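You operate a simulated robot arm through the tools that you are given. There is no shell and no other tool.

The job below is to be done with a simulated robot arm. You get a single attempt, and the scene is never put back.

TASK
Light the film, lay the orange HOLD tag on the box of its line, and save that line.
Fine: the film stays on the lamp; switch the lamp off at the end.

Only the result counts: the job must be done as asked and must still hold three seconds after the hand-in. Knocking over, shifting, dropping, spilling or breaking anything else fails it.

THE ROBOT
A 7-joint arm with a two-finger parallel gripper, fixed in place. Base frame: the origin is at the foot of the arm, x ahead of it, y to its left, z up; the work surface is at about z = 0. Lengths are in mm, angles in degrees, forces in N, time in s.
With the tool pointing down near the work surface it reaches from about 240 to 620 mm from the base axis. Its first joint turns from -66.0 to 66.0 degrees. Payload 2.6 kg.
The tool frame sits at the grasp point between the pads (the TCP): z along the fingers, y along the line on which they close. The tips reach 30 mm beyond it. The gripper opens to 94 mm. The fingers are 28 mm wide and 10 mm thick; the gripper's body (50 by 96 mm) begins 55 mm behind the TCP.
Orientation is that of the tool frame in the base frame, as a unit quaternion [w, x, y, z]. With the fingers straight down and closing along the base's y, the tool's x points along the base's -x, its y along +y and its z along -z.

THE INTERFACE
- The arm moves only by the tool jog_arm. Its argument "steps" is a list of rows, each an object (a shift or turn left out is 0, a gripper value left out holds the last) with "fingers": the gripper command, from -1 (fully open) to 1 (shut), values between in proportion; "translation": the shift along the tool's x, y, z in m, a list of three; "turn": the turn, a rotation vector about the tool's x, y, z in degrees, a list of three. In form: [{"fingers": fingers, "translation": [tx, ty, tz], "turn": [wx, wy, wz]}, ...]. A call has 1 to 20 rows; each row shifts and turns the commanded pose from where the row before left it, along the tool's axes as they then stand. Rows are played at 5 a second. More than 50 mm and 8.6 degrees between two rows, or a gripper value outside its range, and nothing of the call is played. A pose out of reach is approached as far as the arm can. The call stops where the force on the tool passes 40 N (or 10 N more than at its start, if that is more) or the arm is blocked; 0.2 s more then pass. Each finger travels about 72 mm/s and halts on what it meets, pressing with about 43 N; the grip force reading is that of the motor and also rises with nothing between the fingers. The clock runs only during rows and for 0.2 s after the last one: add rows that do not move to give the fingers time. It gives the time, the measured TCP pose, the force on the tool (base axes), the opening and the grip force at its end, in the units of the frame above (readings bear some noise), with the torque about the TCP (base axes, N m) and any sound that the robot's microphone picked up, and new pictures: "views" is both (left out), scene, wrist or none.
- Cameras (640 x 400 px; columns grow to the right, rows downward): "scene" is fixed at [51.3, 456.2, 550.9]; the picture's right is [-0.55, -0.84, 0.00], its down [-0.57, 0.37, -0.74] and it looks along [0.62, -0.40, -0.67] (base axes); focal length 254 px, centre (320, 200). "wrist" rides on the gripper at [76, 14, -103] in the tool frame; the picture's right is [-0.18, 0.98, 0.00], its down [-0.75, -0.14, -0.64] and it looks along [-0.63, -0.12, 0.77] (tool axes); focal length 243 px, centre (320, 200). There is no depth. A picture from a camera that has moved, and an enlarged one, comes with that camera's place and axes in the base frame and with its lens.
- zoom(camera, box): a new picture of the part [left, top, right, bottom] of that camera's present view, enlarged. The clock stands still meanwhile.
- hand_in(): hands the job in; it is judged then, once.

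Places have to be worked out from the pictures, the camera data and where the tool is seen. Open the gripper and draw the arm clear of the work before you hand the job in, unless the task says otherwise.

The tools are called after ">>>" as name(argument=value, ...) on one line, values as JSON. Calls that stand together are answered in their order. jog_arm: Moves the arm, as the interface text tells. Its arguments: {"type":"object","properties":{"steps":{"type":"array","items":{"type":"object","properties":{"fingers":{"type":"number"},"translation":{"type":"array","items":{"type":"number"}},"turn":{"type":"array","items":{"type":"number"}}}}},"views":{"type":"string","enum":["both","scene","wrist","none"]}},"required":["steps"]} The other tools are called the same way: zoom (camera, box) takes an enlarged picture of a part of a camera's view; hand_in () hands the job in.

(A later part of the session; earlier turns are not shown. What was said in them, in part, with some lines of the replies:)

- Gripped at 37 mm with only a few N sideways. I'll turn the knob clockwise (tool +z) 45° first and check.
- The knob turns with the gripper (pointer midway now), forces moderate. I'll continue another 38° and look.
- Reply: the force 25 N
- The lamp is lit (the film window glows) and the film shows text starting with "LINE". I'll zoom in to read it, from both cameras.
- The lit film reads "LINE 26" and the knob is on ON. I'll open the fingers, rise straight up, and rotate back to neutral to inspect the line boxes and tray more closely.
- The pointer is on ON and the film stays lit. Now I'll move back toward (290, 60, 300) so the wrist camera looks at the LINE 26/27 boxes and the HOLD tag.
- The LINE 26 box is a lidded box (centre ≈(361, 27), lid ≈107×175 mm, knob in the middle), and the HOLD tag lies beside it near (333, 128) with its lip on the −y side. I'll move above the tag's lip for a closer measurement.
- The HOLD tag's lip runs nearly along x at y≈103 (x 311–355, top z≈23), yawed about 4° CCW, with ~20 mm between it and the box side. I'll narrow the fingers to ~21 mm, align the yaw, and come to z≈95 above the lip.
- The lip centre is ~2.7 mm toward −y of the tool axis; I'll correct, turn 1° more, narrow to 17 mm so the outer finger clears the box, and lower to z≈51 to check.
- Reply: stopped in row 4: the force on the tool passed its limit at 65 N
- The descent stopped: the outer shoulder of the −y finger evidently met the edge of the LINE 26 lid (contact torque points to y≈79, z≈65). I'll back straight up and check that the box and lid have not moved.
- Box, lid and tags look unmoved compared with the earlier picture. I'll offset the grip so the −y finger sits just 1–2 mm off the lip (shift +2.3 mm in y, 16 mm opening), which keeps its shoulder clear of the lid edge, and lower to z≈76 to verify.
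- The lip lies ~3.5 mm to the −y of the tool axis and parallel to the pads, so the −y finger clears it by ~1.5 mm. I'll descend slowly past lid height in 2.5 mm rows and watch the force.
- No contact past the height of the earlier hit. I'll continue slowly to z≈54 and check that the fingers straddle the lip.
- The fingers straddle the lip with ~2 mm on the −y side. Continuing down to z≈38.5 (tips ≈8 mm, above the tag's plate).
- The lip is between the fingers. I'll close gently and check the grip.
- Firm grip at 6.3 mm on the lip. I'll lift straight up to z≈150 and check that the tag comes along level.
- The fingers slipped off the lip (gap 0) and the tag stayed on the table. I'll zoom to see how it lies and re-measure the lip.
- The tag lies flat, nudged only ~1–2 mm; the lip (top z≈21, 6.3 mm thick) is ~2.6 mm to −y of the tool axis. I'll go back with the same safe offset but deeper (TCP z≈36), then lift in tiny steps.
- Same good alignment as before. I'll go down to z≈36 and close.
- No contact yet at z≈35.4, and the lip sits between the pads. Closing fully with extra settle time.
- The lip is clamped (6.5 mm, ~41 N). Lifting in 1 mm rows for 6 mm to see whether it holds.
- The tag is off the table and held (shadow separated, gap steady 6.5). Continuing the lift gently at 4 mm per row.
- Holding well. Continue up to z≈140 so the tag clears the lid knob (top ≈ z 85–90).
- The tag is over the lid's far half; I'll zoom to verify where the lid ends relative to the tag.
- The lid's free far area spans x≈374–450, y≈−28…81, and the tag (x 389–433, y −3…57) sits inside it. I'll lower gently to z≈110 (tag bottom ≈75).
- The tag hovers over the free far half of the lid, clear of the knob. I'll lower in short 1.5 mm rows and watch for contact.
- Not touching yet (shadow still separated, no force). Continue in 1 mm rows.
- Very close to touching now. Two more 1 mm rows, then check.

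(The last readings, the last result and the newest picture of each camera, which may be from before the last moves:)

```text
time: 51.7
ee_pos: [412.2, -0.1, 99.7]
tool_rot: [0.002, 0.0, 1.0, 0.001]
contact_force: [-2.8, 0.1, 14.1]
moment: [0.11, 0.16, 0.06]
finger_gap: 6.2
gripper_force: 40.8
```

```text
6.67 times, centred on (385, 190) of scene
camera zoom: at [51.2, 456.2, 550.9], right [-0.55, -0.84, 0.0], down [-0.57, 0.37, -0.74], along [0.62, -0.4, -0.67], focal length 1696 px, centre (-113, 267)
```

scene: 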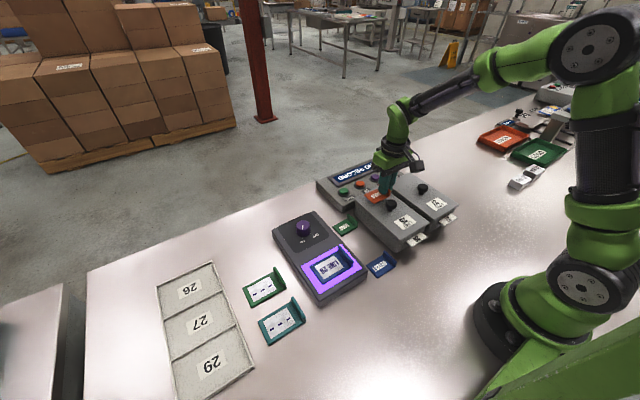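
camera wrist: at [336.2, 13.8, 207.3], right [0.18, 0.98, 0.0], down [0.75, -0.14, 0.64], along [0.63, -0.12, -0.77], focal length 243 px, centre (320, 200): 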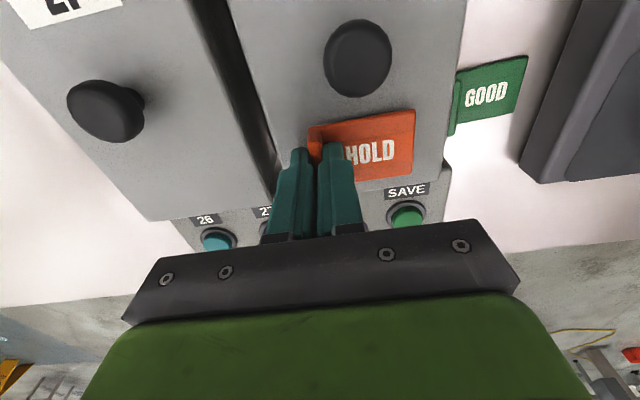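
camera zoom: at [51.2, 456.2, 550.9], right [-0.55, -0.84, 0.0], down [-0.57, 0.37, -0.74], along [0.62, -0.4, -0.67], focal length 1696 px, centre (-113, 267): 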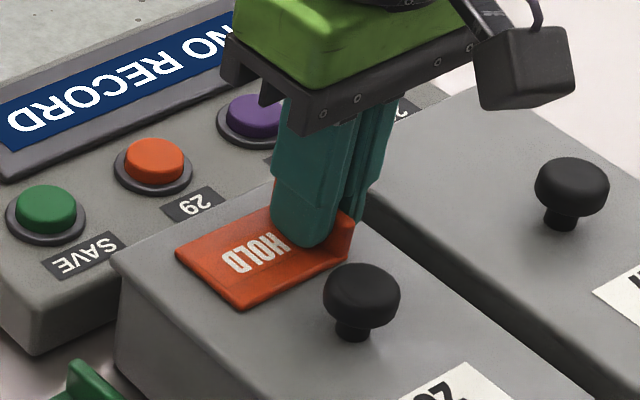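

Contact with ~14 N: the tag is seated on the lid. I'll relieve 1 mm, open the fingers a little, and let it rest.

>>> jog_arm(steps=[{"translation": [0, 0, -0.0008]}, {}, {"fingers": 0.88}, {"fingers": 0.83}, {"fingers": 0.78}, {"fingers": 0.7}, {"fingers": 0.66}, {}])

>>> zoom(camera="wrist", box=[240, 60, 440, 220])

>>> zoom(camera="scene", box=[350, 160, 420, 220])

```text
time: 53.5
ee_pos: [410.8, -1.4, 101.5]
tool_rot: [0.001, 0.001, 1.0, 0.001]
contact_force: [-0.5, 0.1, 0.3]
moment: [0.0, -0.01, 0.0]
finger_gap: 16.0
gripper_force: 0.1
camera wrist: at [335.8, 14.2, 203.6], right [0.18, 0.98, 0.0], down [0.75, -0.14, 0.64], along [0.63, -0.12, -0.77], focal length 243 px, centre (320, 200)
```

scene: 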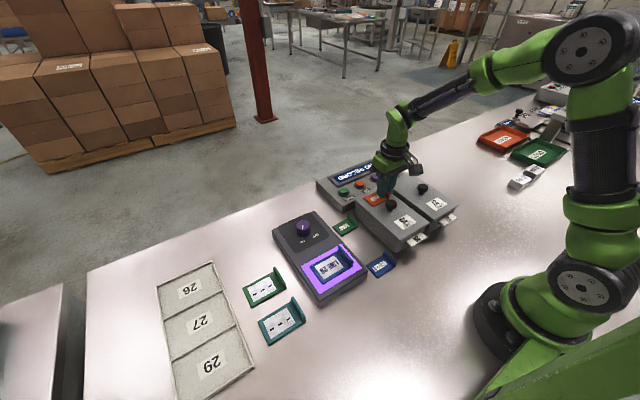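
wrist: 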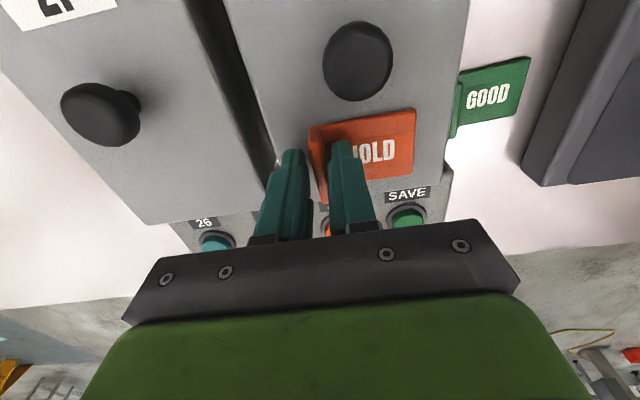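

```text
2.50 times, centred on (340, 140) of wrist
camera zoom: at [335.8, 14.2, 203.6], right [0.18, 0.98, 0.0], down [0.75, -0.14, 0.64], along [0.63, -0.12, -0.77], focal length 606 px, centre (270, 350)
```

zoom: 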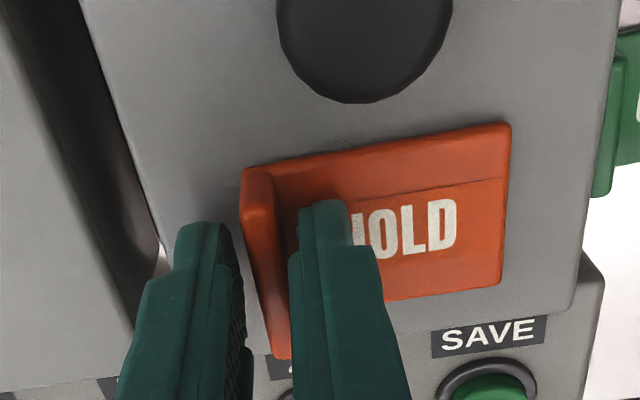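

```text
6.67 times, centred on (385, 190) of scene
camera zoom: at [51.3, 456.2, 550.9], right [-0.55, -0.84, 0.0], down [-0.57, 0.37, -0.74], along [0.62, -0.4, -0.67], focal length 1696 px, centre (-113, 267)
```

zoom: 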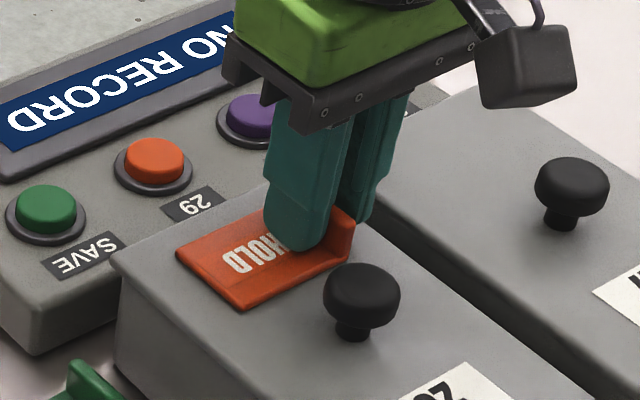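

The tag rests flat on the LINE 26 lid and is free between the fingers. I'll rise straight up.

>>> jog_arm(steps=[{"translation": [0, 0, -0.003]}, {"translation": [0, 0, -0.006]}, {"translation": [0, 0, -0.01]}, {"translation": [0, 0, -0.015]}, {"translation": [0, 0, -0.02]}, {"translation": [0, 0, -0.02]}, {"translation": [0, 0, -0.02]}, {}])

>>> zoom(camera="scene", box=[310, 150, 430, 240])

>>> zoom(camera="wrist", box=[140, 40, 460, 240])

```text
time: 55.3
ee_pos: [410.1, 1.3, 194.2]
tool_rot: [0.001, 0.001, 1.0, 0.001]
contact_force: [0.0, -0.5, -0.4]
moment: [0.02, -0.01, 0.02]
finger_gap: 15.9
gripper_force: 0.1
camera wrist: at [334.3, 15.2, 297.5], right [0.18, 0.98, 0.0], down [0.75, -0.14, 0.64], along [0.63, -0.12, -0.77], focal length 243 px, centre (320, 200)
```

scene: 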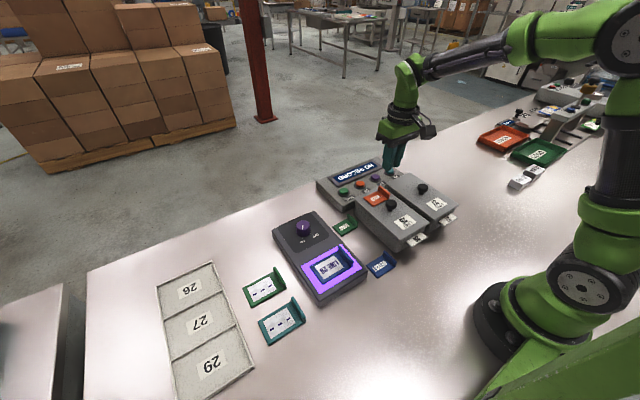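
wrist: 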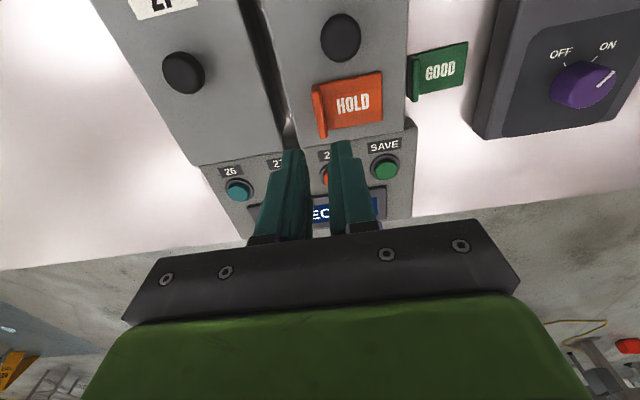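

```text
4.44 times, centred on (370, 195) of scene
camera zoom: at [51.3, 456.2, 550.9], right [-0.55, -0.84, 0.0], down [-0.57, 0.37, -0.74], along [0.62, -0.4, -0.67], focal length 1131 px, centre (98, 222)
```

zoom: 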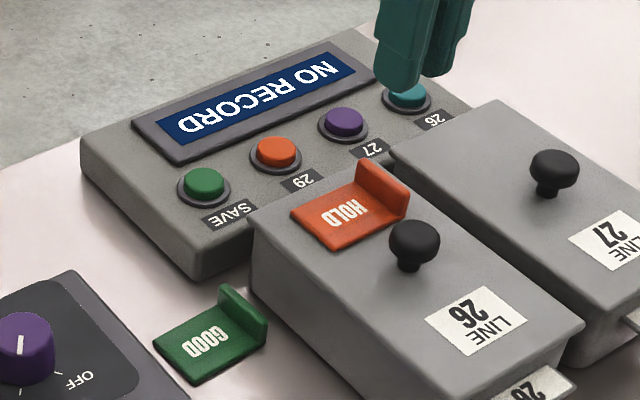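

```text
2.00 times, centred on (300, 140) of wrist
camera zoom: at [334.3, 15.2, 297.5], right [0.18, 0.98, 0.0], down [0.75, -0.14, 0.64], along [0.63, -0.12, -0.77], focal length 485 px, centre (360, 320)
```

zoom: 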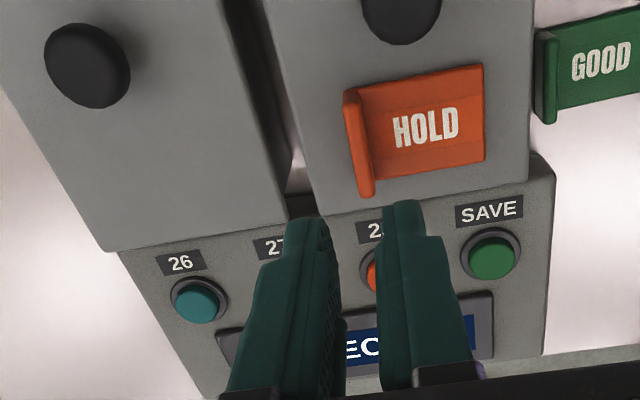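

The HOLD tag lies flat on the LINE 26 box. Next the recorder: button 26 (teal) triangulates to ≈(513, −131, 34) and SAVE to ≈(511, 67, 37). I'll close the fingers and move above button 26.

>>> jog_arm(steps=[{"fingers": 1.0, "translation": [-0.0129, -0.0164, 0.0]}, {"translation": [-0.0129, -0.0164, 0.0]}, {"translation": [-0.0129, -0.0164, 0.0]}, {"translation": [-0.0129, -0.0164, 0.008]}, {"translation": [-0.0129, -0.0164, 0.014]}, {"translation": [-0.0129, -0.0164, 0.014]}, {"translation": [-0.0129, -0.0164, 0.014]}, {"translation": [-0.0129, -0.0164, 0.014]}, {}])

>>> zoom(camera="wrist", box=[220, 80, 420, 220])

>>> zoom(camera="scene", box=[330, 120, 430, 200])

```text
time: 57.3
ee_pos: [515.6, -132.4, 130.5]
tool_rot: [0.001, 0.0, 1.0, 0.002]
contact_force: [1.0, -1.1, -0.1]
moment: [-0.01, -0.03, 0.01]
finger_gap: 0.0
gripper_force: 32.7
camera wrist: at [440.7, -118.1, 233.5], right [0.18, 0.98, 0.0], down [0.75, -0.14, 0.64], along [0.63, -0.12, -0.77], focal length 243 px, centre (320, 200)
```

scene: 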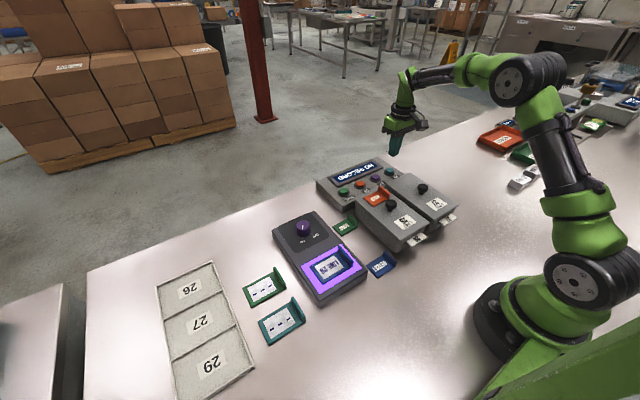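
wrist: 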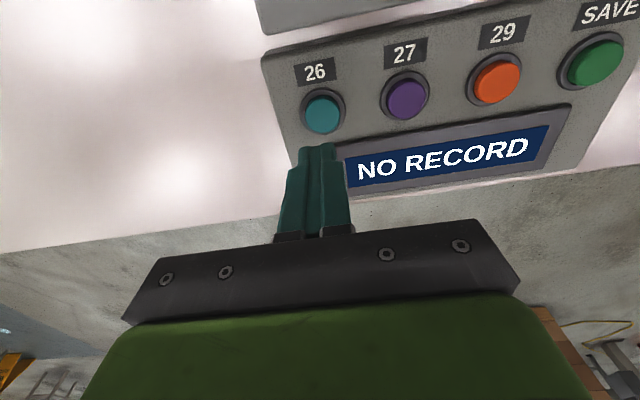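

```text
2.86 times, centred on (320, 150) of wrist
camera zoom: at [440.7, -118.1, 233.5], right [0.18, 0.98, 0.0], down [0.75, -0.14, 0.64], along [0.63, -0.12, -0.77], focal length 693 px, centre (320, 343)
```

zoom: 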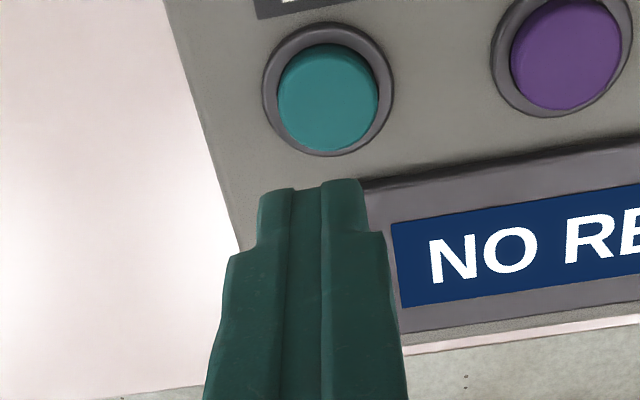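

```text
5.00 times, centred on (380, 160) of scene
camera zoom: at [51.3, 456.2, 550.9], right [-0.55, -0.84, 0.0], down [-0.57, 0.37, -0.74], along [0.62, -0.4, -0.67], focal length 1272 px, centre (20, 400)
```

zoom: 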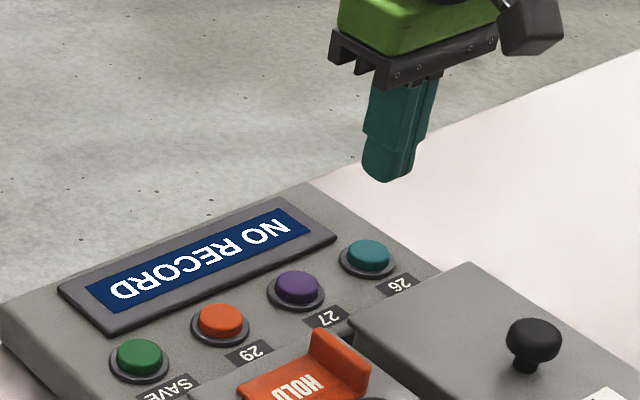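

Button 26's top is at about (513, −129.5, 40). I'll centre over it and lower to just above (TCP z≈78).

>>> jog_arm(steps=[{"translation": [0.0026, 0.0029, 0.0]}, {"translation": [0, 0, 0.018]}, {"translation": [0, 0, 0.018]}, {"translation": [0, 0, 0.016]}, {}])

>>> zoom(camera="wrist", box=[220, 80, 420, 220])

>>> zoom(camera="scene", box=[360, 140, 430, 200])

```text
time: 58.5
ee_pos: [511.8, -128.6, 79.1]
tool_rot: [0.001, 0.0, 1.0, 0.001]
contact_force: [0.1, -0.1, -0.6]
moment: [0.0, 0.01, 0.01]
finger_gap: 0.0
gripper_force: 33.1
camera wrist: at [436.8, -113.6, 181.3], right [0.18, 0.98, 0.0], down [0.75, -0.14, 0.64], along [0.63, -0.12, -0.77], focal length 243 px, centre (320, 200)
```

scene: 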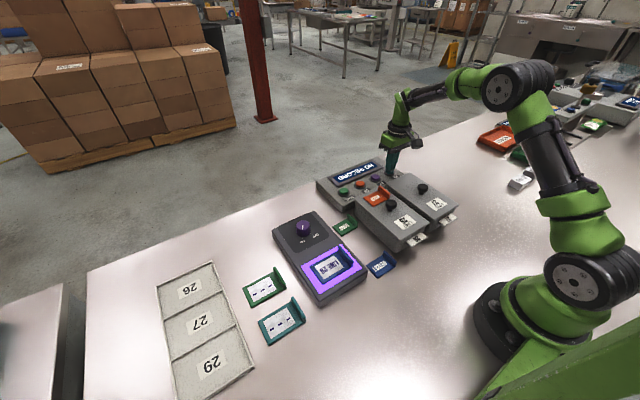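
wrist: 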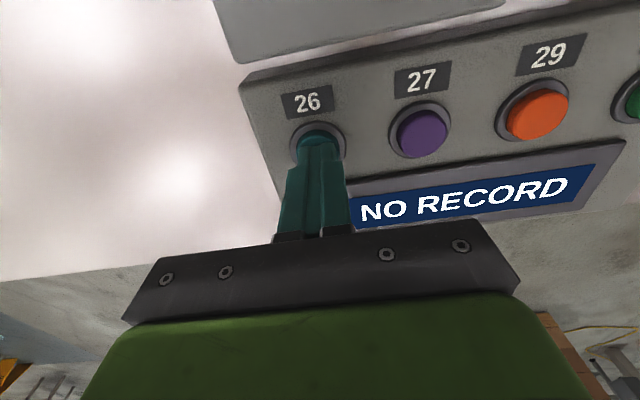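

```text
2.86 times, centred on (320, 150) of wrist
camera zoom: at [436.8, -113.6, 181.3], right [0.18, 0.98, 0.0], down [0.75, -0.14, 0.64], along [0.63, -0.12, -0.77], focal length 693 px, centre (320, 343)
```

zoom: 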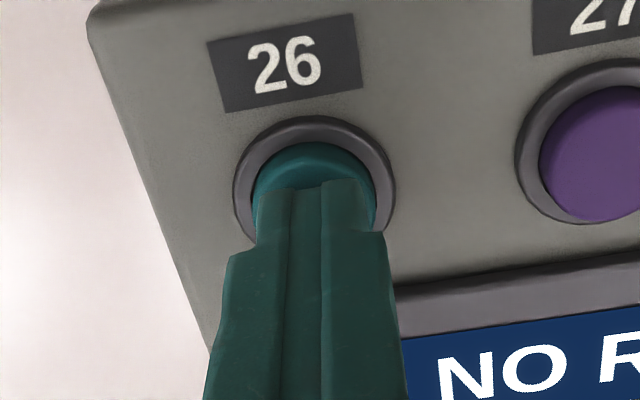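

```text
6.67 times, centred on (395, 170) of scene
camera zoom: at [51.3, 456.2, 550.9], right [-0.55, -0.84, 0.0], down [-0.57, 0.37, -0.74], along [0.62, -0.4, -0.67], focal length 1696 px, centre (-180, 400)
```

zoom: 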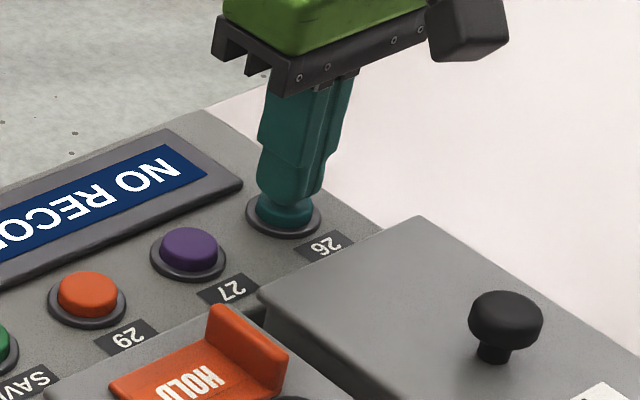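

The closed tips are centred over button 26, a few mm above it. I'll press down in 1.5 mm rows and watch for the click and the display.

>>> jog_arm(steps=[{"translation": [0, 0, 0.002]}, {"translation": [0, 0, 0.002]}, {"translation": [0, 0, 0.0015]}, {"translation": [0, 0, 0.0015]}, {"translation": [0, 0, 0.0015]}, {}], views="scene")

>>> zoom(camera="scene", box=[330, 140, 430, 210])

```text
time: 59.9
ee_pos: [511.5, -128.8, 70.0]
tool_rot: [0.001, 0.0, 1.0, 0.0]
contact_force: [0.8, -1.9, 4.2]
moment: [-0.03, -0.01, 0.06]
finger_gap: 0.0
gripper_force: 33.3
heard: click
```

scene: 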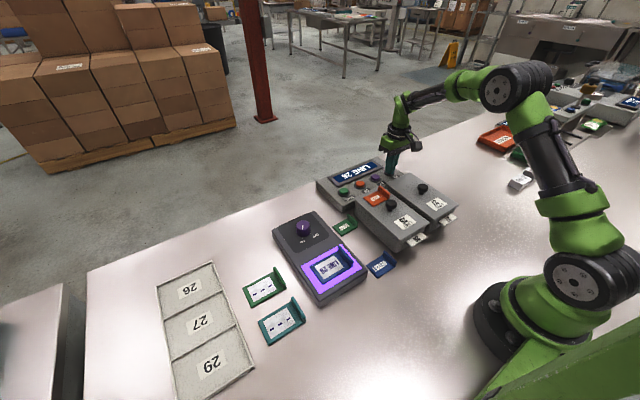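

```text
5.71 times, centred on (380, 175) of scene
camera zoom: at [51.3, 456.2, 550.9], right [-0.55, -0.84, 0.0], down [-0.57, 0.37, -0.74], along [0.62, -0.4, -0.67], focal length 1454 px, centre (-23, 343)
```

zoom: 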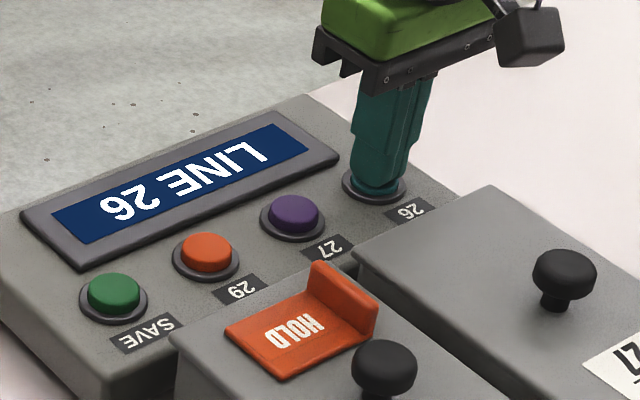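

Click heard and the display reads "LINE 26". Now rise and move to above SAVE at ≈(512, 67).

>>> jog_arm(steps=[{"translation": [0, 0, -0.01]}, {"translation": [0, 0, -0.02]}, {"translation": [0, 0, -0.025]}, {"translation": [0, 0.028, 0]}, {"translation": [0, 0.028, 0]}, {"translation": [0, 0.028, 0]}, {"translation": [0, 0.028, 0]}, {"translation": [0, 0.028, 0]}, {"translation": [0, 0.028, 0]}, {"translation": [0, 0.028, 0]}, {}])

>>> zoom(camera="wrist", box=[220, 80, 420, 220])

>>> zoom(camera="scene", box=[310, 130, 430, 220])

```text
time: 62.3
ee_pos: [514.2, 69.0, 123.8]
tool_rot: [0.001, -0.001, 1.0, 0.0]
contact_force: [-0.1, 0.3, 0.6]
moment: [-0.03, 0.03, -0.02]
finger_gap: 0.0
gripper_force: 32.8
camera wrist: at [438.2, 83.8, 226.6], right [0.18, 0.98, 0.0], down [0.75, -0.14, 0.64], along [0.63, -0.12, -0.77], focal length 243 px, centre (320, 200)
```

scene: 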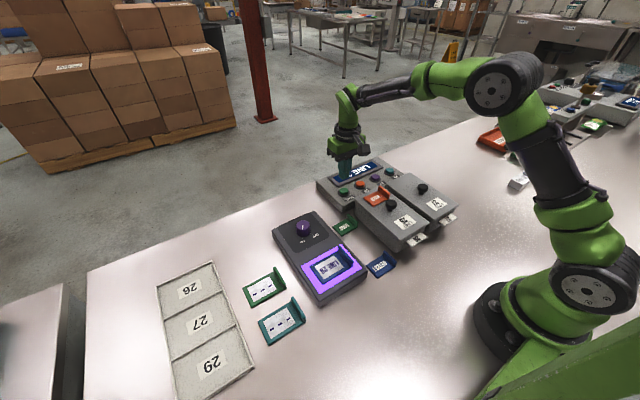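
wrist: 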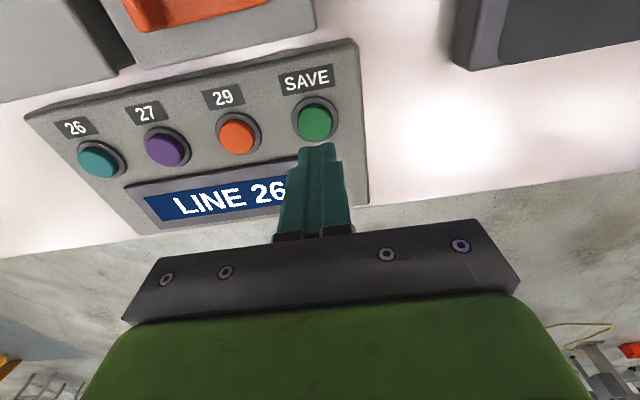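

```text
2.86 times, centred on (320, 150) of wrist
camera zoom: at [438.2, 83.8, 226.6], right [0.18, 0.98, 0.0], down [0.75, -0.14, 0.64], along [0.63, -0.12, -0.77], focal length 693 px, centre (320, 343)
```

zoom: 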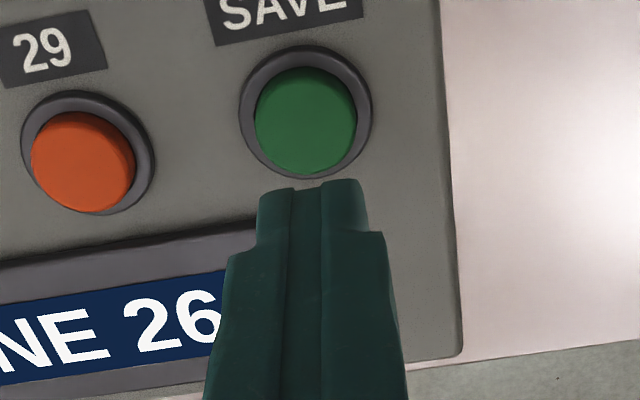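

```text
4.44 times, centred on (370, 175) of scene
camera zoom: at [51.3, 456.2, 550.9], right [-0.55, -0.84, 0.0], down [-0.57, 0.37, -0.74], along [0.62, -0.4, -0.67], focal length 1131 px, centre (98, 311)
```

zoom: 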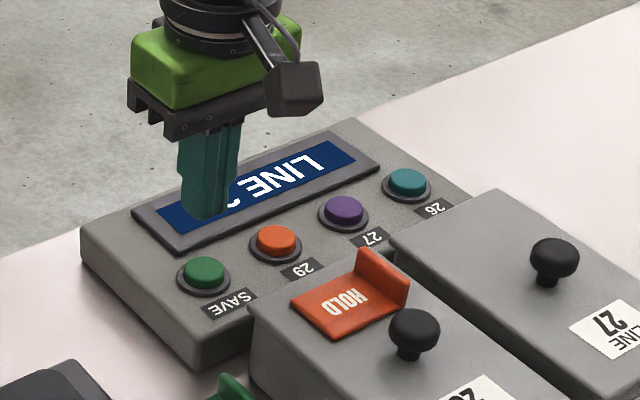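

SAVE is ~3.5 mm to −y of the tool axis. I'll correct, lower to just above it, then press.

>>> jog_arm(steps=[{"translation": [0.0015, -0.0034, 0.0]}, {"translation": [0, 0, 0.016]}, {"translation": [0, 0, 0.016]}, {"translation": [0, 0, 0.012]}, {}])

>>> zoom(camera="wrist", box=[220, 80, 420, 220])

>>> zoom(camera="scene", box=[310, 150, 410, 220])

```text
time: 63.5
ee_pos: [510.9, 63.6, 80.9]
tool_rot: [0.0, 0.0, 1.0, 0.001]
contact_force: [0.0, -0.4, -0.2]
moment: [0.01, -0.02, 0.02]
finger_gap: 0.1
gripper_force: 32.7
camera wrist: at [436.0, 78.5, 183.1], right [0.18, 0.98, 0.0], down [0.75, -0.14, 0.64], along [0.63, -0.12, -0.77], focal length 243 px, centre (320, 200)
```

scene: 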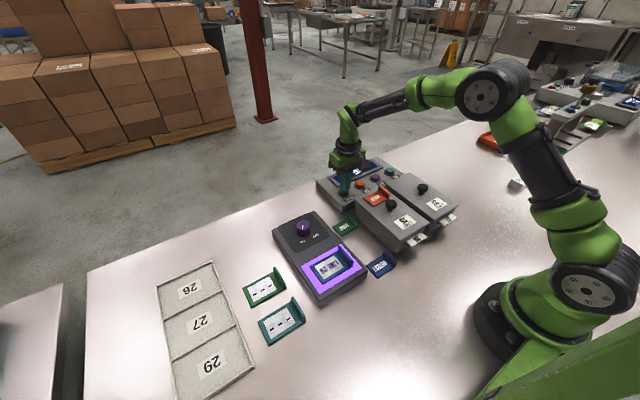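
wrist: 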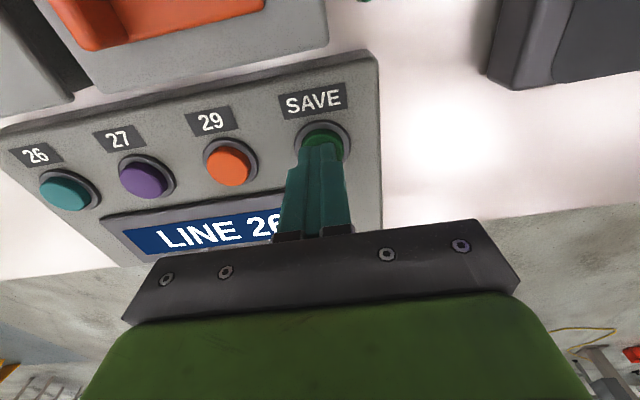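

```text
2.86 times, centred on (320, 150) of wrist
camera zoom: at [436.0, 78.5, 183.1], right [0.18, 0.98, 0.0], down [0.75, -0.14, 0.64], along [0.63, -0.12, -0.77], focal length 693 px, centre (320, 343)
```

zoom: 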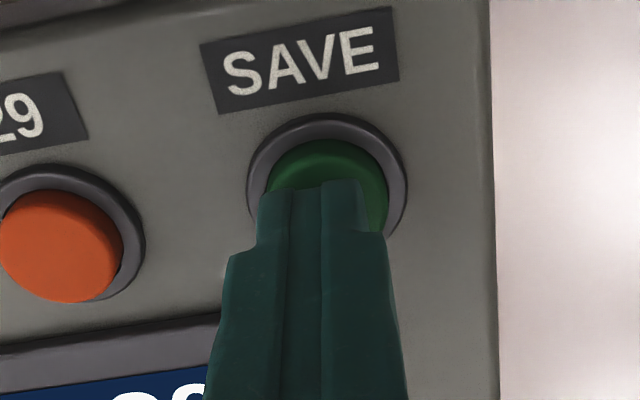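

```text
5.71 times, centred on (360, 185) of scene
camera zoom: at [51.3, 456.2, 550.9], right [-0.55, -0.84, 0.0], down [-0.57, 0.37, -0.74], along [0.62, -0.4, -0.67], focal length 1454 px, centre (91, 286)
```

zoom: 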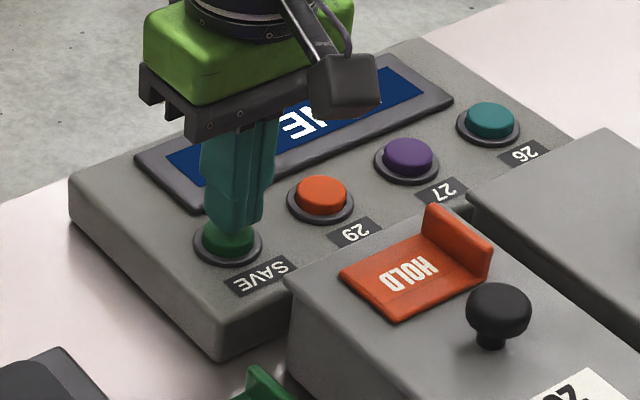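

Tips are just above SAVE, within ~1 mm of centre. Pressing down.

>>> jog_arm(steps=[{"translation": [0, 0.001, 0.002]}, {"translation": [0, 0, 0.002]}, {"translation": [0, 0, 0.002]}, {"translation": [0, 0, 0.0015]}, {"translation": [0, 0, 0.0015]}, {"translation": [0, 0, 0.0015]}, {}], views="wrist")

```text
time: 65.1
ee_pos: [511.0, 64.8, 70.8]
tool_rot: [0.002, 0.0, 1.0, 0.0]
contact_force: [1.2, -1.3, 4.8]
moment: [-0.02, -0.04, 0.02]
finger_gap: 0.1
gripper_force: 33.2
heard: click
camera wrist: at [435.4, 79.8, 173.4], right [0.18, 0.98, 0.0], down [0.75, -0.14, 0.64], along [0.63, -0.12, -0.76], focal length 243 px, centre (320, 200)
```

wrist: 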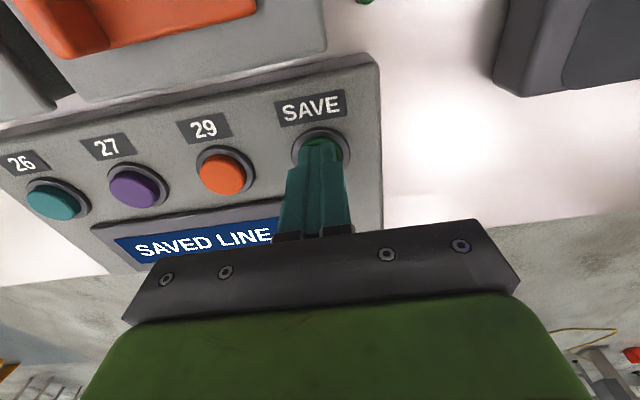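

Click heard; display shows "SAVED LINE…". I'll rise and move over the lamp knob, opening the fingers to ~66 mm on the way.

>>> jog_arm(steps=[{"translation": [0, 0, -0.01]}, {"translation": [0, 0, -0.025]}, {"translation": [0, 0, -0.03]}, {"translation": [0, 0, -0.03]}, {"translation": [0.008, 0.0232, 0]}, {"translation": [0.008, 0.0232, 0]}, {"translation": [0.008, 0.0232, 0]}, {"translation": [0.008, 0.0232, 0]}, {"translation": [0.008, 0.0232, 0]}, {"translation": [0.008, 0.0232, 0], "fingers": -0.4}, {"translation": [0.008, 0.0232, 0]}, {"translation": [0.008, 0.0232, 0]}, {}])

>>> zoom(camera="scene", box=[290, 130, 450, 260])

>>> zoom(camera="wrist", box=[220, 30, 420, 180])

```text
time: 67.9
ee_pos: [445.9, 249.6, 165.1]
tool_rot: [0.001, 0.0, 1.0, 0.001]
contact_force: [0.2, 0.6, -0.6]
moment: [0.0, -0.02, 0.0]
finger_gap: 65.6
gripper_force: 0.0
camera wrist: at [371.1, 264.8, 267.6], right [0.18, 0.98, 0.0], down [0.75, -0.14, 0.64], along [0.63, -0.12, -0.77], focal length 243 px, centre (320, 200)
```

scene: 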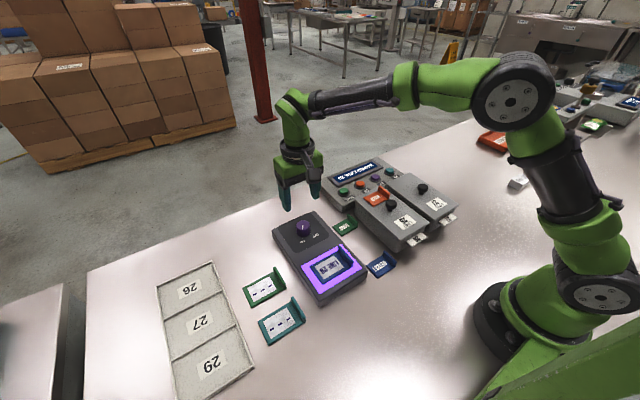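
wrist: 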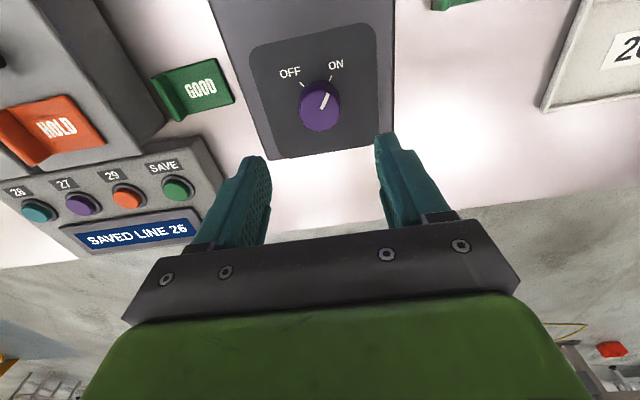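

```text
3.08 times, centred on (370, 195) of scene
camera zoom: at [51.3, 456.2, 550.9], right [-0.55, -0.84, 0.0], down [-0.57, 0.37, -0.74], along [0.62, -0.4, -0.67], focal length 783 px, centre (166, 215)
```

zoom: 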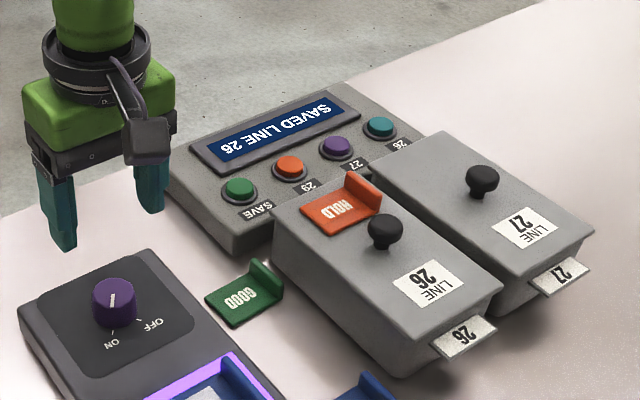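

```text
2.67 times, centred on (320, 105) of wrist
camera zoom: at [371.1, 264.8, 267.6], right [0.18, 0.98, 0.0], down [0.75, -0.14, 0.64], along [0.63, -0.12, -0.77], focal length 647 px, centre (320, 453)
```

zoom: 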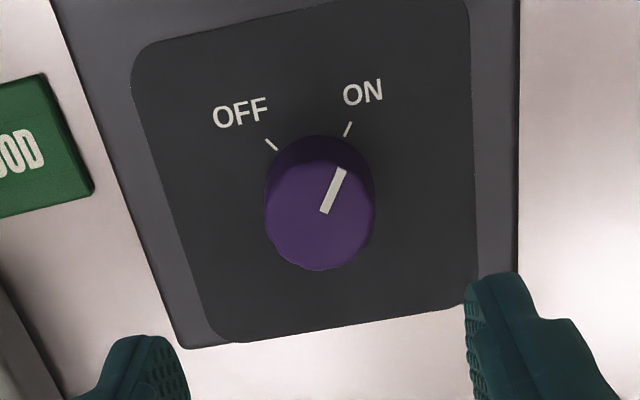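

Display reads "SAVED LINE 26" and the tag still lies on the LINE 26 box. The knob pointer is ~33° to the ON side; I'll pre-rotate +33°, lower to z≈97 and check centring before gripping it again.

>>> jog_arm(steps=[{"translation": [-0.0011, 0.0009, 0]}, {"turn": [0, 0, 8.25]}, {"turn": [0, 0, 8.25]}, {"turn": [0, 0, 8.25], "translation": [0, 0, 0.023]}, {"turn": [0, 0, 8.25], "translation": [0, 0, 0.023]}, {"translation": [0, 0, 0.022]}, {}])

>>> zoom(camera="wrist", box=[220, 60, 420, 220])

```text
time: 69.5
ee_pos: [447.3, 251.2, 98.3]
tool_rot: [0.0, 0.284, 0.959, 0.001]
contact_force: [0.4, 0.1, -1.0]
moment: [0.02, 0.01, 0.01]
finger_gap: 65.8
gripper_force: 0.1
camera wrist: at [391.7, 305.4, 201.1], right [0.69, 0.72, 0.0], down [0.55, -0.53, 0.64], along [0.47, -0.44, -0.77], focal length 243 px, centre (320, 200)
```

scene: 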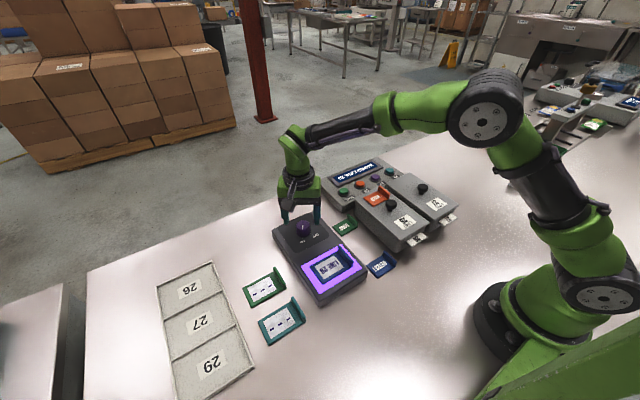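
wrist: 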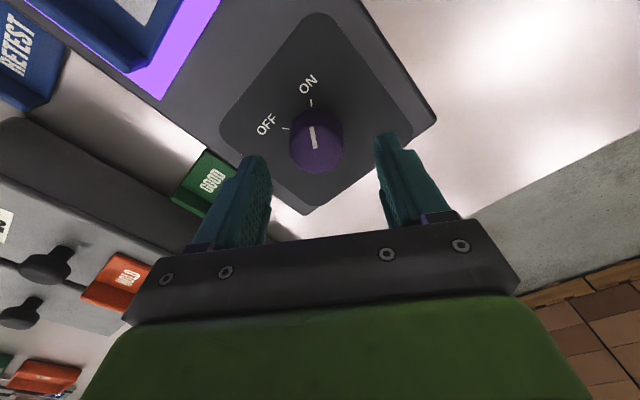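

```text
2.50 times, centred on (320, 140) of wrist
camera zoom: at [391.7, 305.4, 201.1], right [0.69, 0.72, 0.0], down [0.55, -0.53, 0.64], along [0.47, -0.44, -0.77], focal length 606 px, centre (320, 350)
```

zoom: 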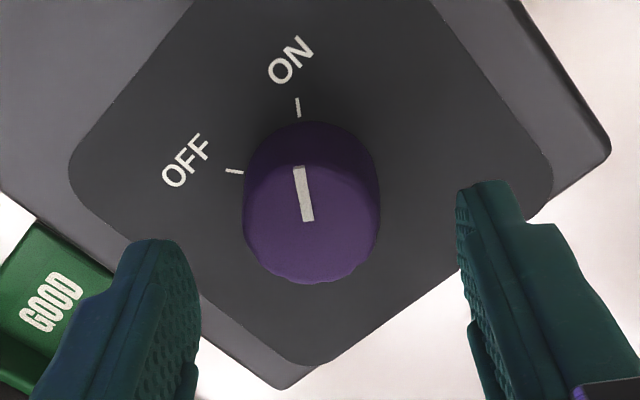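

The knob is ~2.3 mm to the tool's −y; I'll correct, descend to z≈67, and check before closing.

>>> jog_arm(steps=[{"translation": [0, -0.0022, 0.005]}, {"translation": [0, 0, 0.009]}, {"translation": [0, 0, 0.009]}, {"translation": [0, 0, 0.008]}, {}], views="wrist")

>>> zoom(camera="wrist", box=[220, 60, 420, 220])

```text
time: 70.7
ee_pos: [448.1, 249.0, 66.6]
tool_rot: [0.0, 0.283, 0.959, 0.001]
contact_force: [-1.2, 0.0, 1.0]
moment: [0.02, 0.01, 0.02]
finger_gap: 65.9
gripper_force: 0.0
camera wrist: at [391.8, 303.2, 170.2], right [0.69, 0.72, 0.0], down [0.55, -0.53, 0.64], along [0.47, -0.44, -0.77], focal length 243 px, centre (320, 200)
```

wrist: 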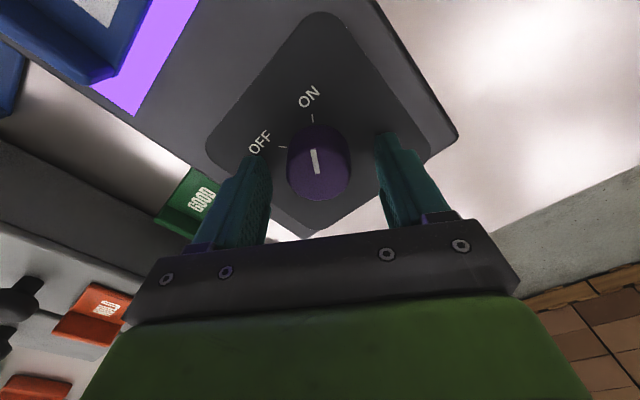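

```text
2.50 times, centred on (320, 140) of wrist
camera zoom: at [391.8, 303.2, 170.2], right [0.69, 0.72, 0.0], down [0.55, -0.53, 0.64], along [0.47, -0.44, -0.77], focal length 606 px, centre (320, 350)
```

zoom: 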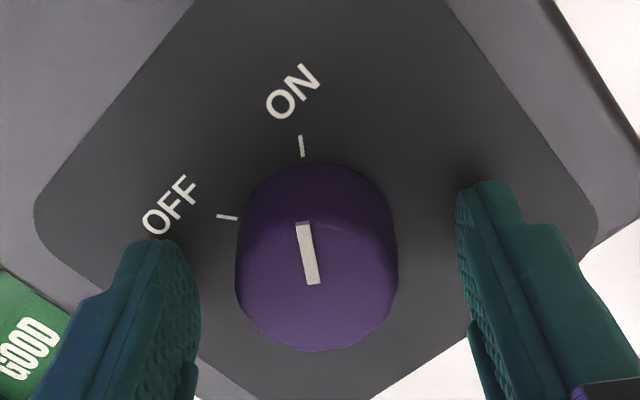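

Centred within a millimetre. Closing on the knob, then turning counter-clockwise 37.5° as a first half.

>>> jog_arm(steps=[{"fingers": 0.0}, {"fingers": 0.2}, {"fingers": 0.3}, {"fingers": 0.35}, {"fingers": 0.4}, {}, {"turn": [0, 0, -7.5]}, {"turn": [0, 0, -7.5]}, {"turn": [0, 0, -7.5]}, {"turn": [0, 0, -7.5]}, {"turn": [0, 0, -7.5]}, {}])

```text
time: 73.3
ee_pos: [448.4, 249.5, 67.2]
tool_rot: [0.003, -0.043, 0.999, 0.001]
contact_force: [18.8, 12.7, -12.7]
moment: [0.45, -0.22, -0.02]
finger_gap: 37.5
gripper_force: 44.9
camera wrist: at [370.4, 258.6, 170.0], right [0.1, 0.99, 0.0], down [0.76, -0.08, 0.65], along [0.64, -0.06, -0.76], focal length 243 px, centre (320, 200)
```

scene: 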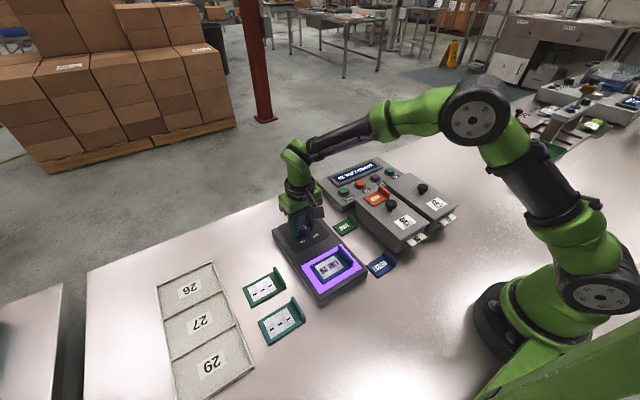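
wrist: 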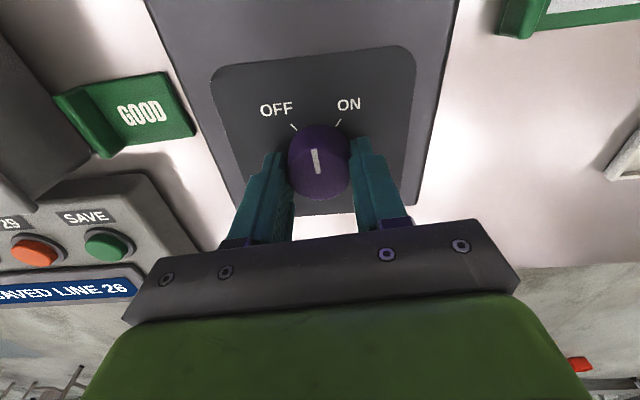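

The knob follows; there is ~23 N of side load, so I'll ease the tool ~1 mm toward +x/+y while continuing to turn.

>>> jog_arm(steps=[{"translation": [-0.001, 0.0006, 0.0005]}, {"turn": [0, 0, -6]}, {"turn": [0, 0, -6]}, {}], views="wrist")

```text
time: 74.3
ee_pos: [447.7, 251.5, 67.9]
tool_rot: [0.001, -0.145, 0.989, 0.001]
contact_force: [3.3, 7.2, 5.2]
moment: [0.37, -0.8, -0.03]
finger_gap: 37.4
gripper_force: 44.9
camera wrist: at [370.7, 243.3, 170.2], right [-0.1, 0.99, 0.0], down [0.76, 0.08, 0.64], along [0.64, 0.07, -0.77], focal length 243 px, centre (320, 200)
```

wrist: 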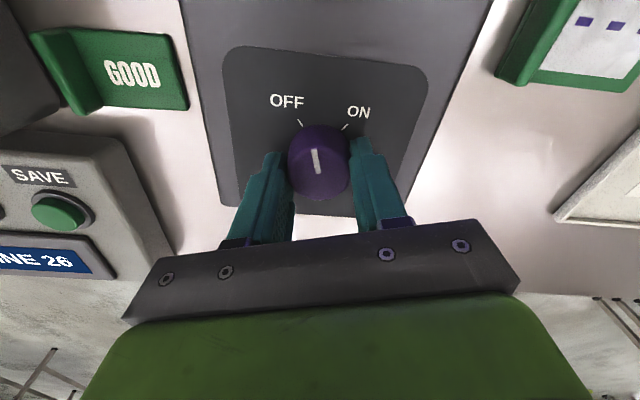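

Side load dropped to a few N. The green film nearby already looks unlit in dashes as before; continuing the turn by 20° more toward OFF.

>>> jog_arm(steps=[{"turn": [0, 0, -6.5]}, {"turn": [0, 0, -6.5]}, {"turn": [0, 0, -6.5]}, {}])

```text
time: 75.3
ee_pos: [447.3, 251.4, 69.1]
tool_rot: [0.001, -0.31, 0.951, 0.002]
contact_force: [-3.9, 9.9, 24.6]
moment: [0.07, 0.67, -0.02]
finger_gap: 37.4
gripper_force: 44.8
camera wrist: at [377.5, 218.4, 170.1], right [-0.43, 0.9, 0.0], down [0.69, 0.33, 0.64], along [0.58, 0.28, -0.76], focal length 243 px, centre (320, 200)
```

scene: 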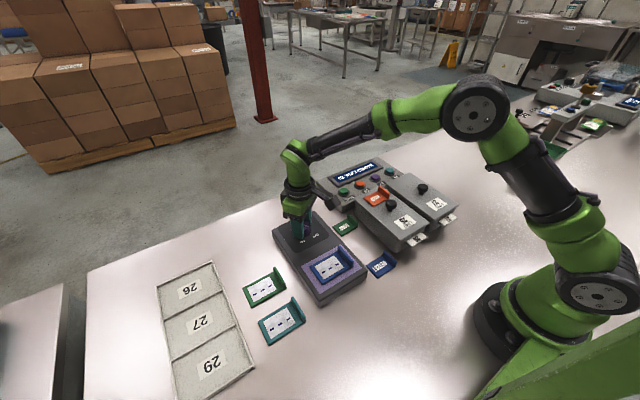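
wrist: 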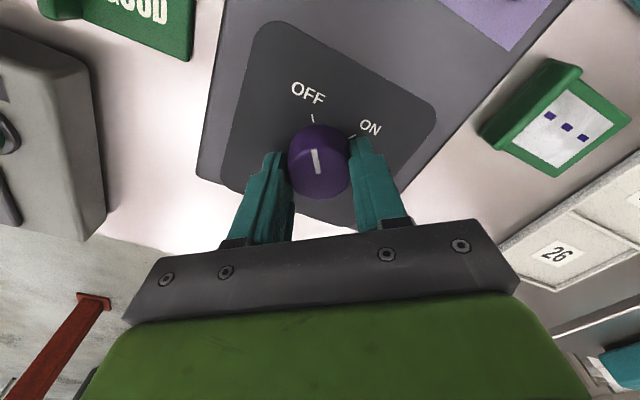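

The lamp window is dark again and the film shows dashes; the pointer is at OFF. I'll add a small 2.5° to seat it fully at OFF, easing up 0.7 mm to relieve the vertical load.

>>> jog_arm(steps=[{"translation": [0, 0, -0.0007]}, {"turn": [0, 0, -2.5]}, {}], views="none")

>>> zoom(camera="wrist", box=[220, 60, 420, 220])

>>> zoom(camera="scene", box=[260, 180, 380, 310])

```text
time: 76.1
ee_pos: [446.3, 252.0, 67.9]
tool_rot: [0.001, -0.331, 0.944, 0.002]
contact_force: [-5.0, 13.3, 20.6]
moment: [0.49, 0.02, -0.48]
finger_gap: 37.1
gripper_force: 44.7
```

```text
2.50 times, centred on (320, 140) of wrist
camera zoom: at [379.0, 215.5, 169.8], right [-0.47, 0.88, 0.0], down [0.68, 0.36, 0.64], along [0.57, 0.3, -0.76], focal length 606 px, centre (320, 350)
```

zoom: 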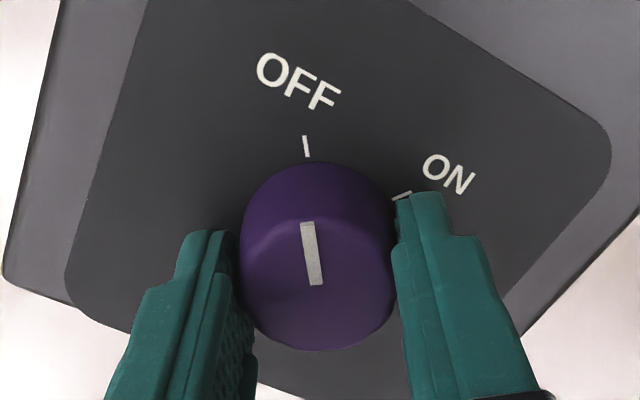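

```text
3.08 times, centred on (320, 245) of scene
camera zoom: at [51.2, 456.2, 551.0], right [-0.55, -0.84, 0.0], down [-0.57, 0.37, -0.74], along [0.62, -0.4, -0.67], focal length 783 px, centre (320, 62)
```

zoom: 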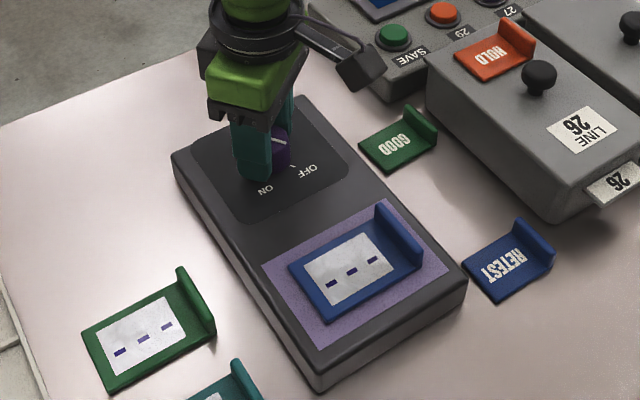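

Pointer is on the OFF mark, lamp dark, film still on it. I'll open the fingers, rise straight up, rotate back and withdraw the arm clear.

>>> jog_arm(steps=[{"fingers": 0.1}, {"fingers": -0.4}, {}, {"translation": [0, 0, -0.01]}, {"translation": [0, 0, -0.02]}, {"translation": [0, 0, -0.03]}, {"translation": [0, 0, -0.03]}, {"translation": [0, 0, -0.03], "turn": [0, 0, 7.7]}, {"translation": [0, 0, -0.03], "turn": [0, 0, 7.7]}, {"translation": [0, 0, -0.03], "turn": [0, 0, 7.7]}, {"turn": [0, 0, 7.7]}, {"turn": [0, 0, 7.7]}, {}])

```text
time: 78.9
ee_pos: [447.2, 250.5, 247.2]
tool_rot: [0.001, 0.001, 1.0, 0.002]
contact_force: [0.0, -0.7, -1.0]
moment: [0.02, -0.03, 0.0]
finger_gap: 66.1
gripper_force: 0.0
camera wrist: at [371.8, 265.2, 350.5], right [0.19, 0.98, 0.0], down [0.75, -0.14, 0.64], along [0.63, -0.12, -0.77], focal length 243 px, centre (320, 200)
```

scene: 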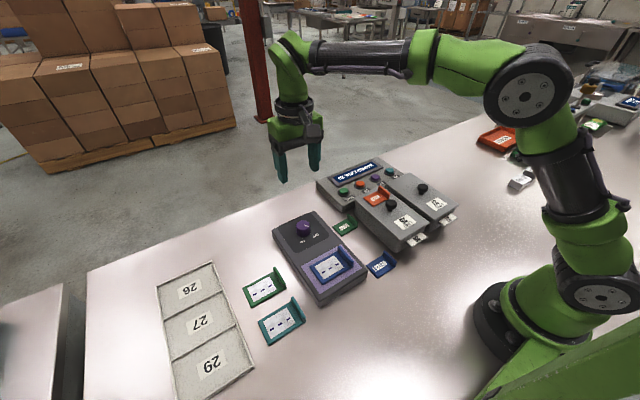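
wrist: 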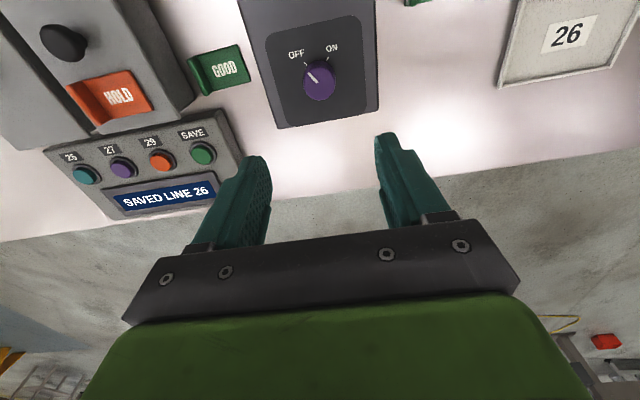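

Knob at OFF, record saved, tag in place. I'll open the gripper fully, draw up to z≈345, and do a final check of the scene.

>>> jog_arm(steps=[{"fingers": -1, "translation": [0.01, -0.02, -0.02]}, {"translation": [0.01, -0.02, -0.02]}, {"translation": [0.01, -0.02, -0.02]}, {"translation": [0.01, -0.02, -0.02]}, {"translation": [0.01, 0, -0.02]}, {}])

>>> zoom(camera="scene", box=[230, 150, 470, 340])

>>> zoom(camera="scene", box=[320, 150, 470, 260])

```text
time: 80.3
ee_pos: [396.0, 169.9, 347.9]
tool_rot: [0.001, 0.0, 1.0, 0.001]
contact_force: [0.1, -1.1, -0.1]
moment: [0.01, 0.02, -0.03]
finger_gap: 93.8
gripper_force: 0.1
camera wrist: at [320.3, 185.3, 450.6], right [0.18, 0.98, 0.0], down [0.75, -0.14, 0.64], along [0.63, -0.12, -0.77], focal length 243 px, centre (320, 200)
```

scene: 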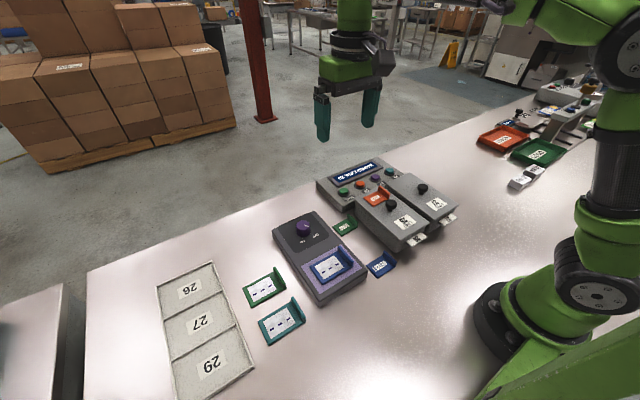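
wrist: 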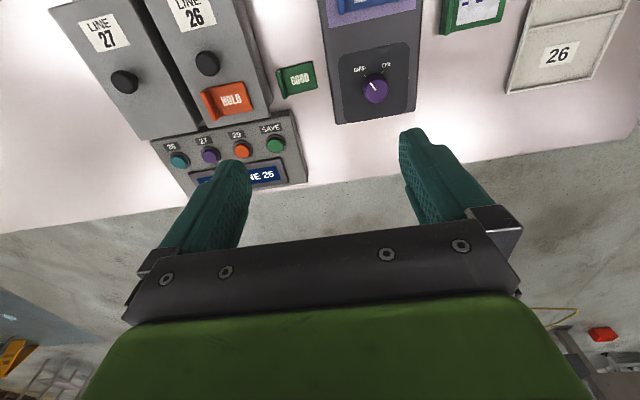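

```text
2.11 times, centred on (350, 245) of scene
camera zoom: at [51.3, 456.2, 550.9], right [-0.55, -0.84, 0.0], down [-0.57, 0.37, -0.74], along [0.62, -0.4, -0.67], focal length 536 px, centre (257, 105)
```

zoom: 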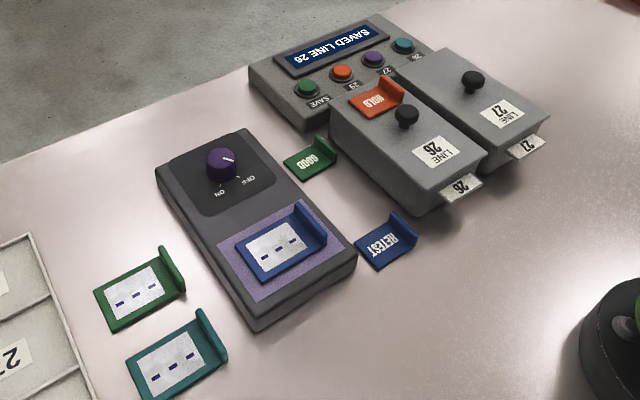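

```text
3.64 times, centred on (395, 205) of scene
camera zoom: at [51.3, 456.2, 550.9], right [-0.55, -0.84, 0.0], down [-0.57, 0.37, -0.74], along [0.62, -0.4, -0.67], focal length 925 px, centre (47, 182)
```

zoom: 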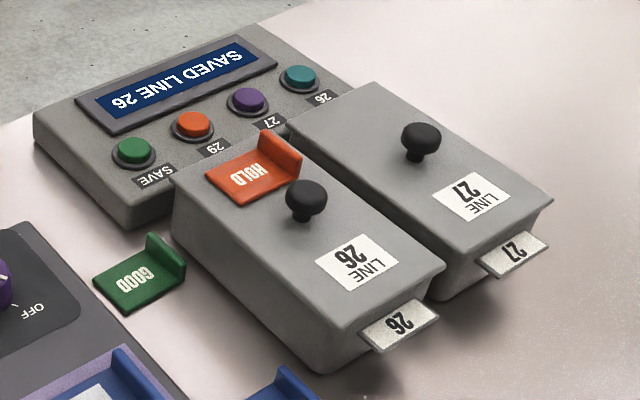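

Everything checks out: the lamp is off with the blue film still on it, "SAVED LINE 26" is displayed, the HOLD tag lies flat on the LINE 26 box, and nothing else has moved. The arm is clear with the gripper open, so I hand in.

>>> hand_in()

```text
The job is handed in.
```

I did every step of the job and handed it in; I haven't seen the verdict.

- **Film:** lit, it read "LINE 26". I switched the lamp off at the end and the film is still on it.
- **Tag:** the orange HOLD tag lies flat on the lid of the box labelled LINE 26. I took "box" to mean that lidded box. The tray also has a field marked 26, but I measured it at about 715 mm from the base, beyond the arm's 620 mm reach.
- **Record:** I pressed 26 and then SAVE, and the display shows "SAVED LINE 26".

**Bumps along the way:**
- While reaching for the tag, a finger pressed on the edge of the LINE 26 lid with about 65 N. Pictures before and after show no movement of the box or lid.
- My first grip on the tag slipped off, moving it only 1–2 mm on the table.

The final pictures show nothing else out of place, and the arm is clear with the gripper open.
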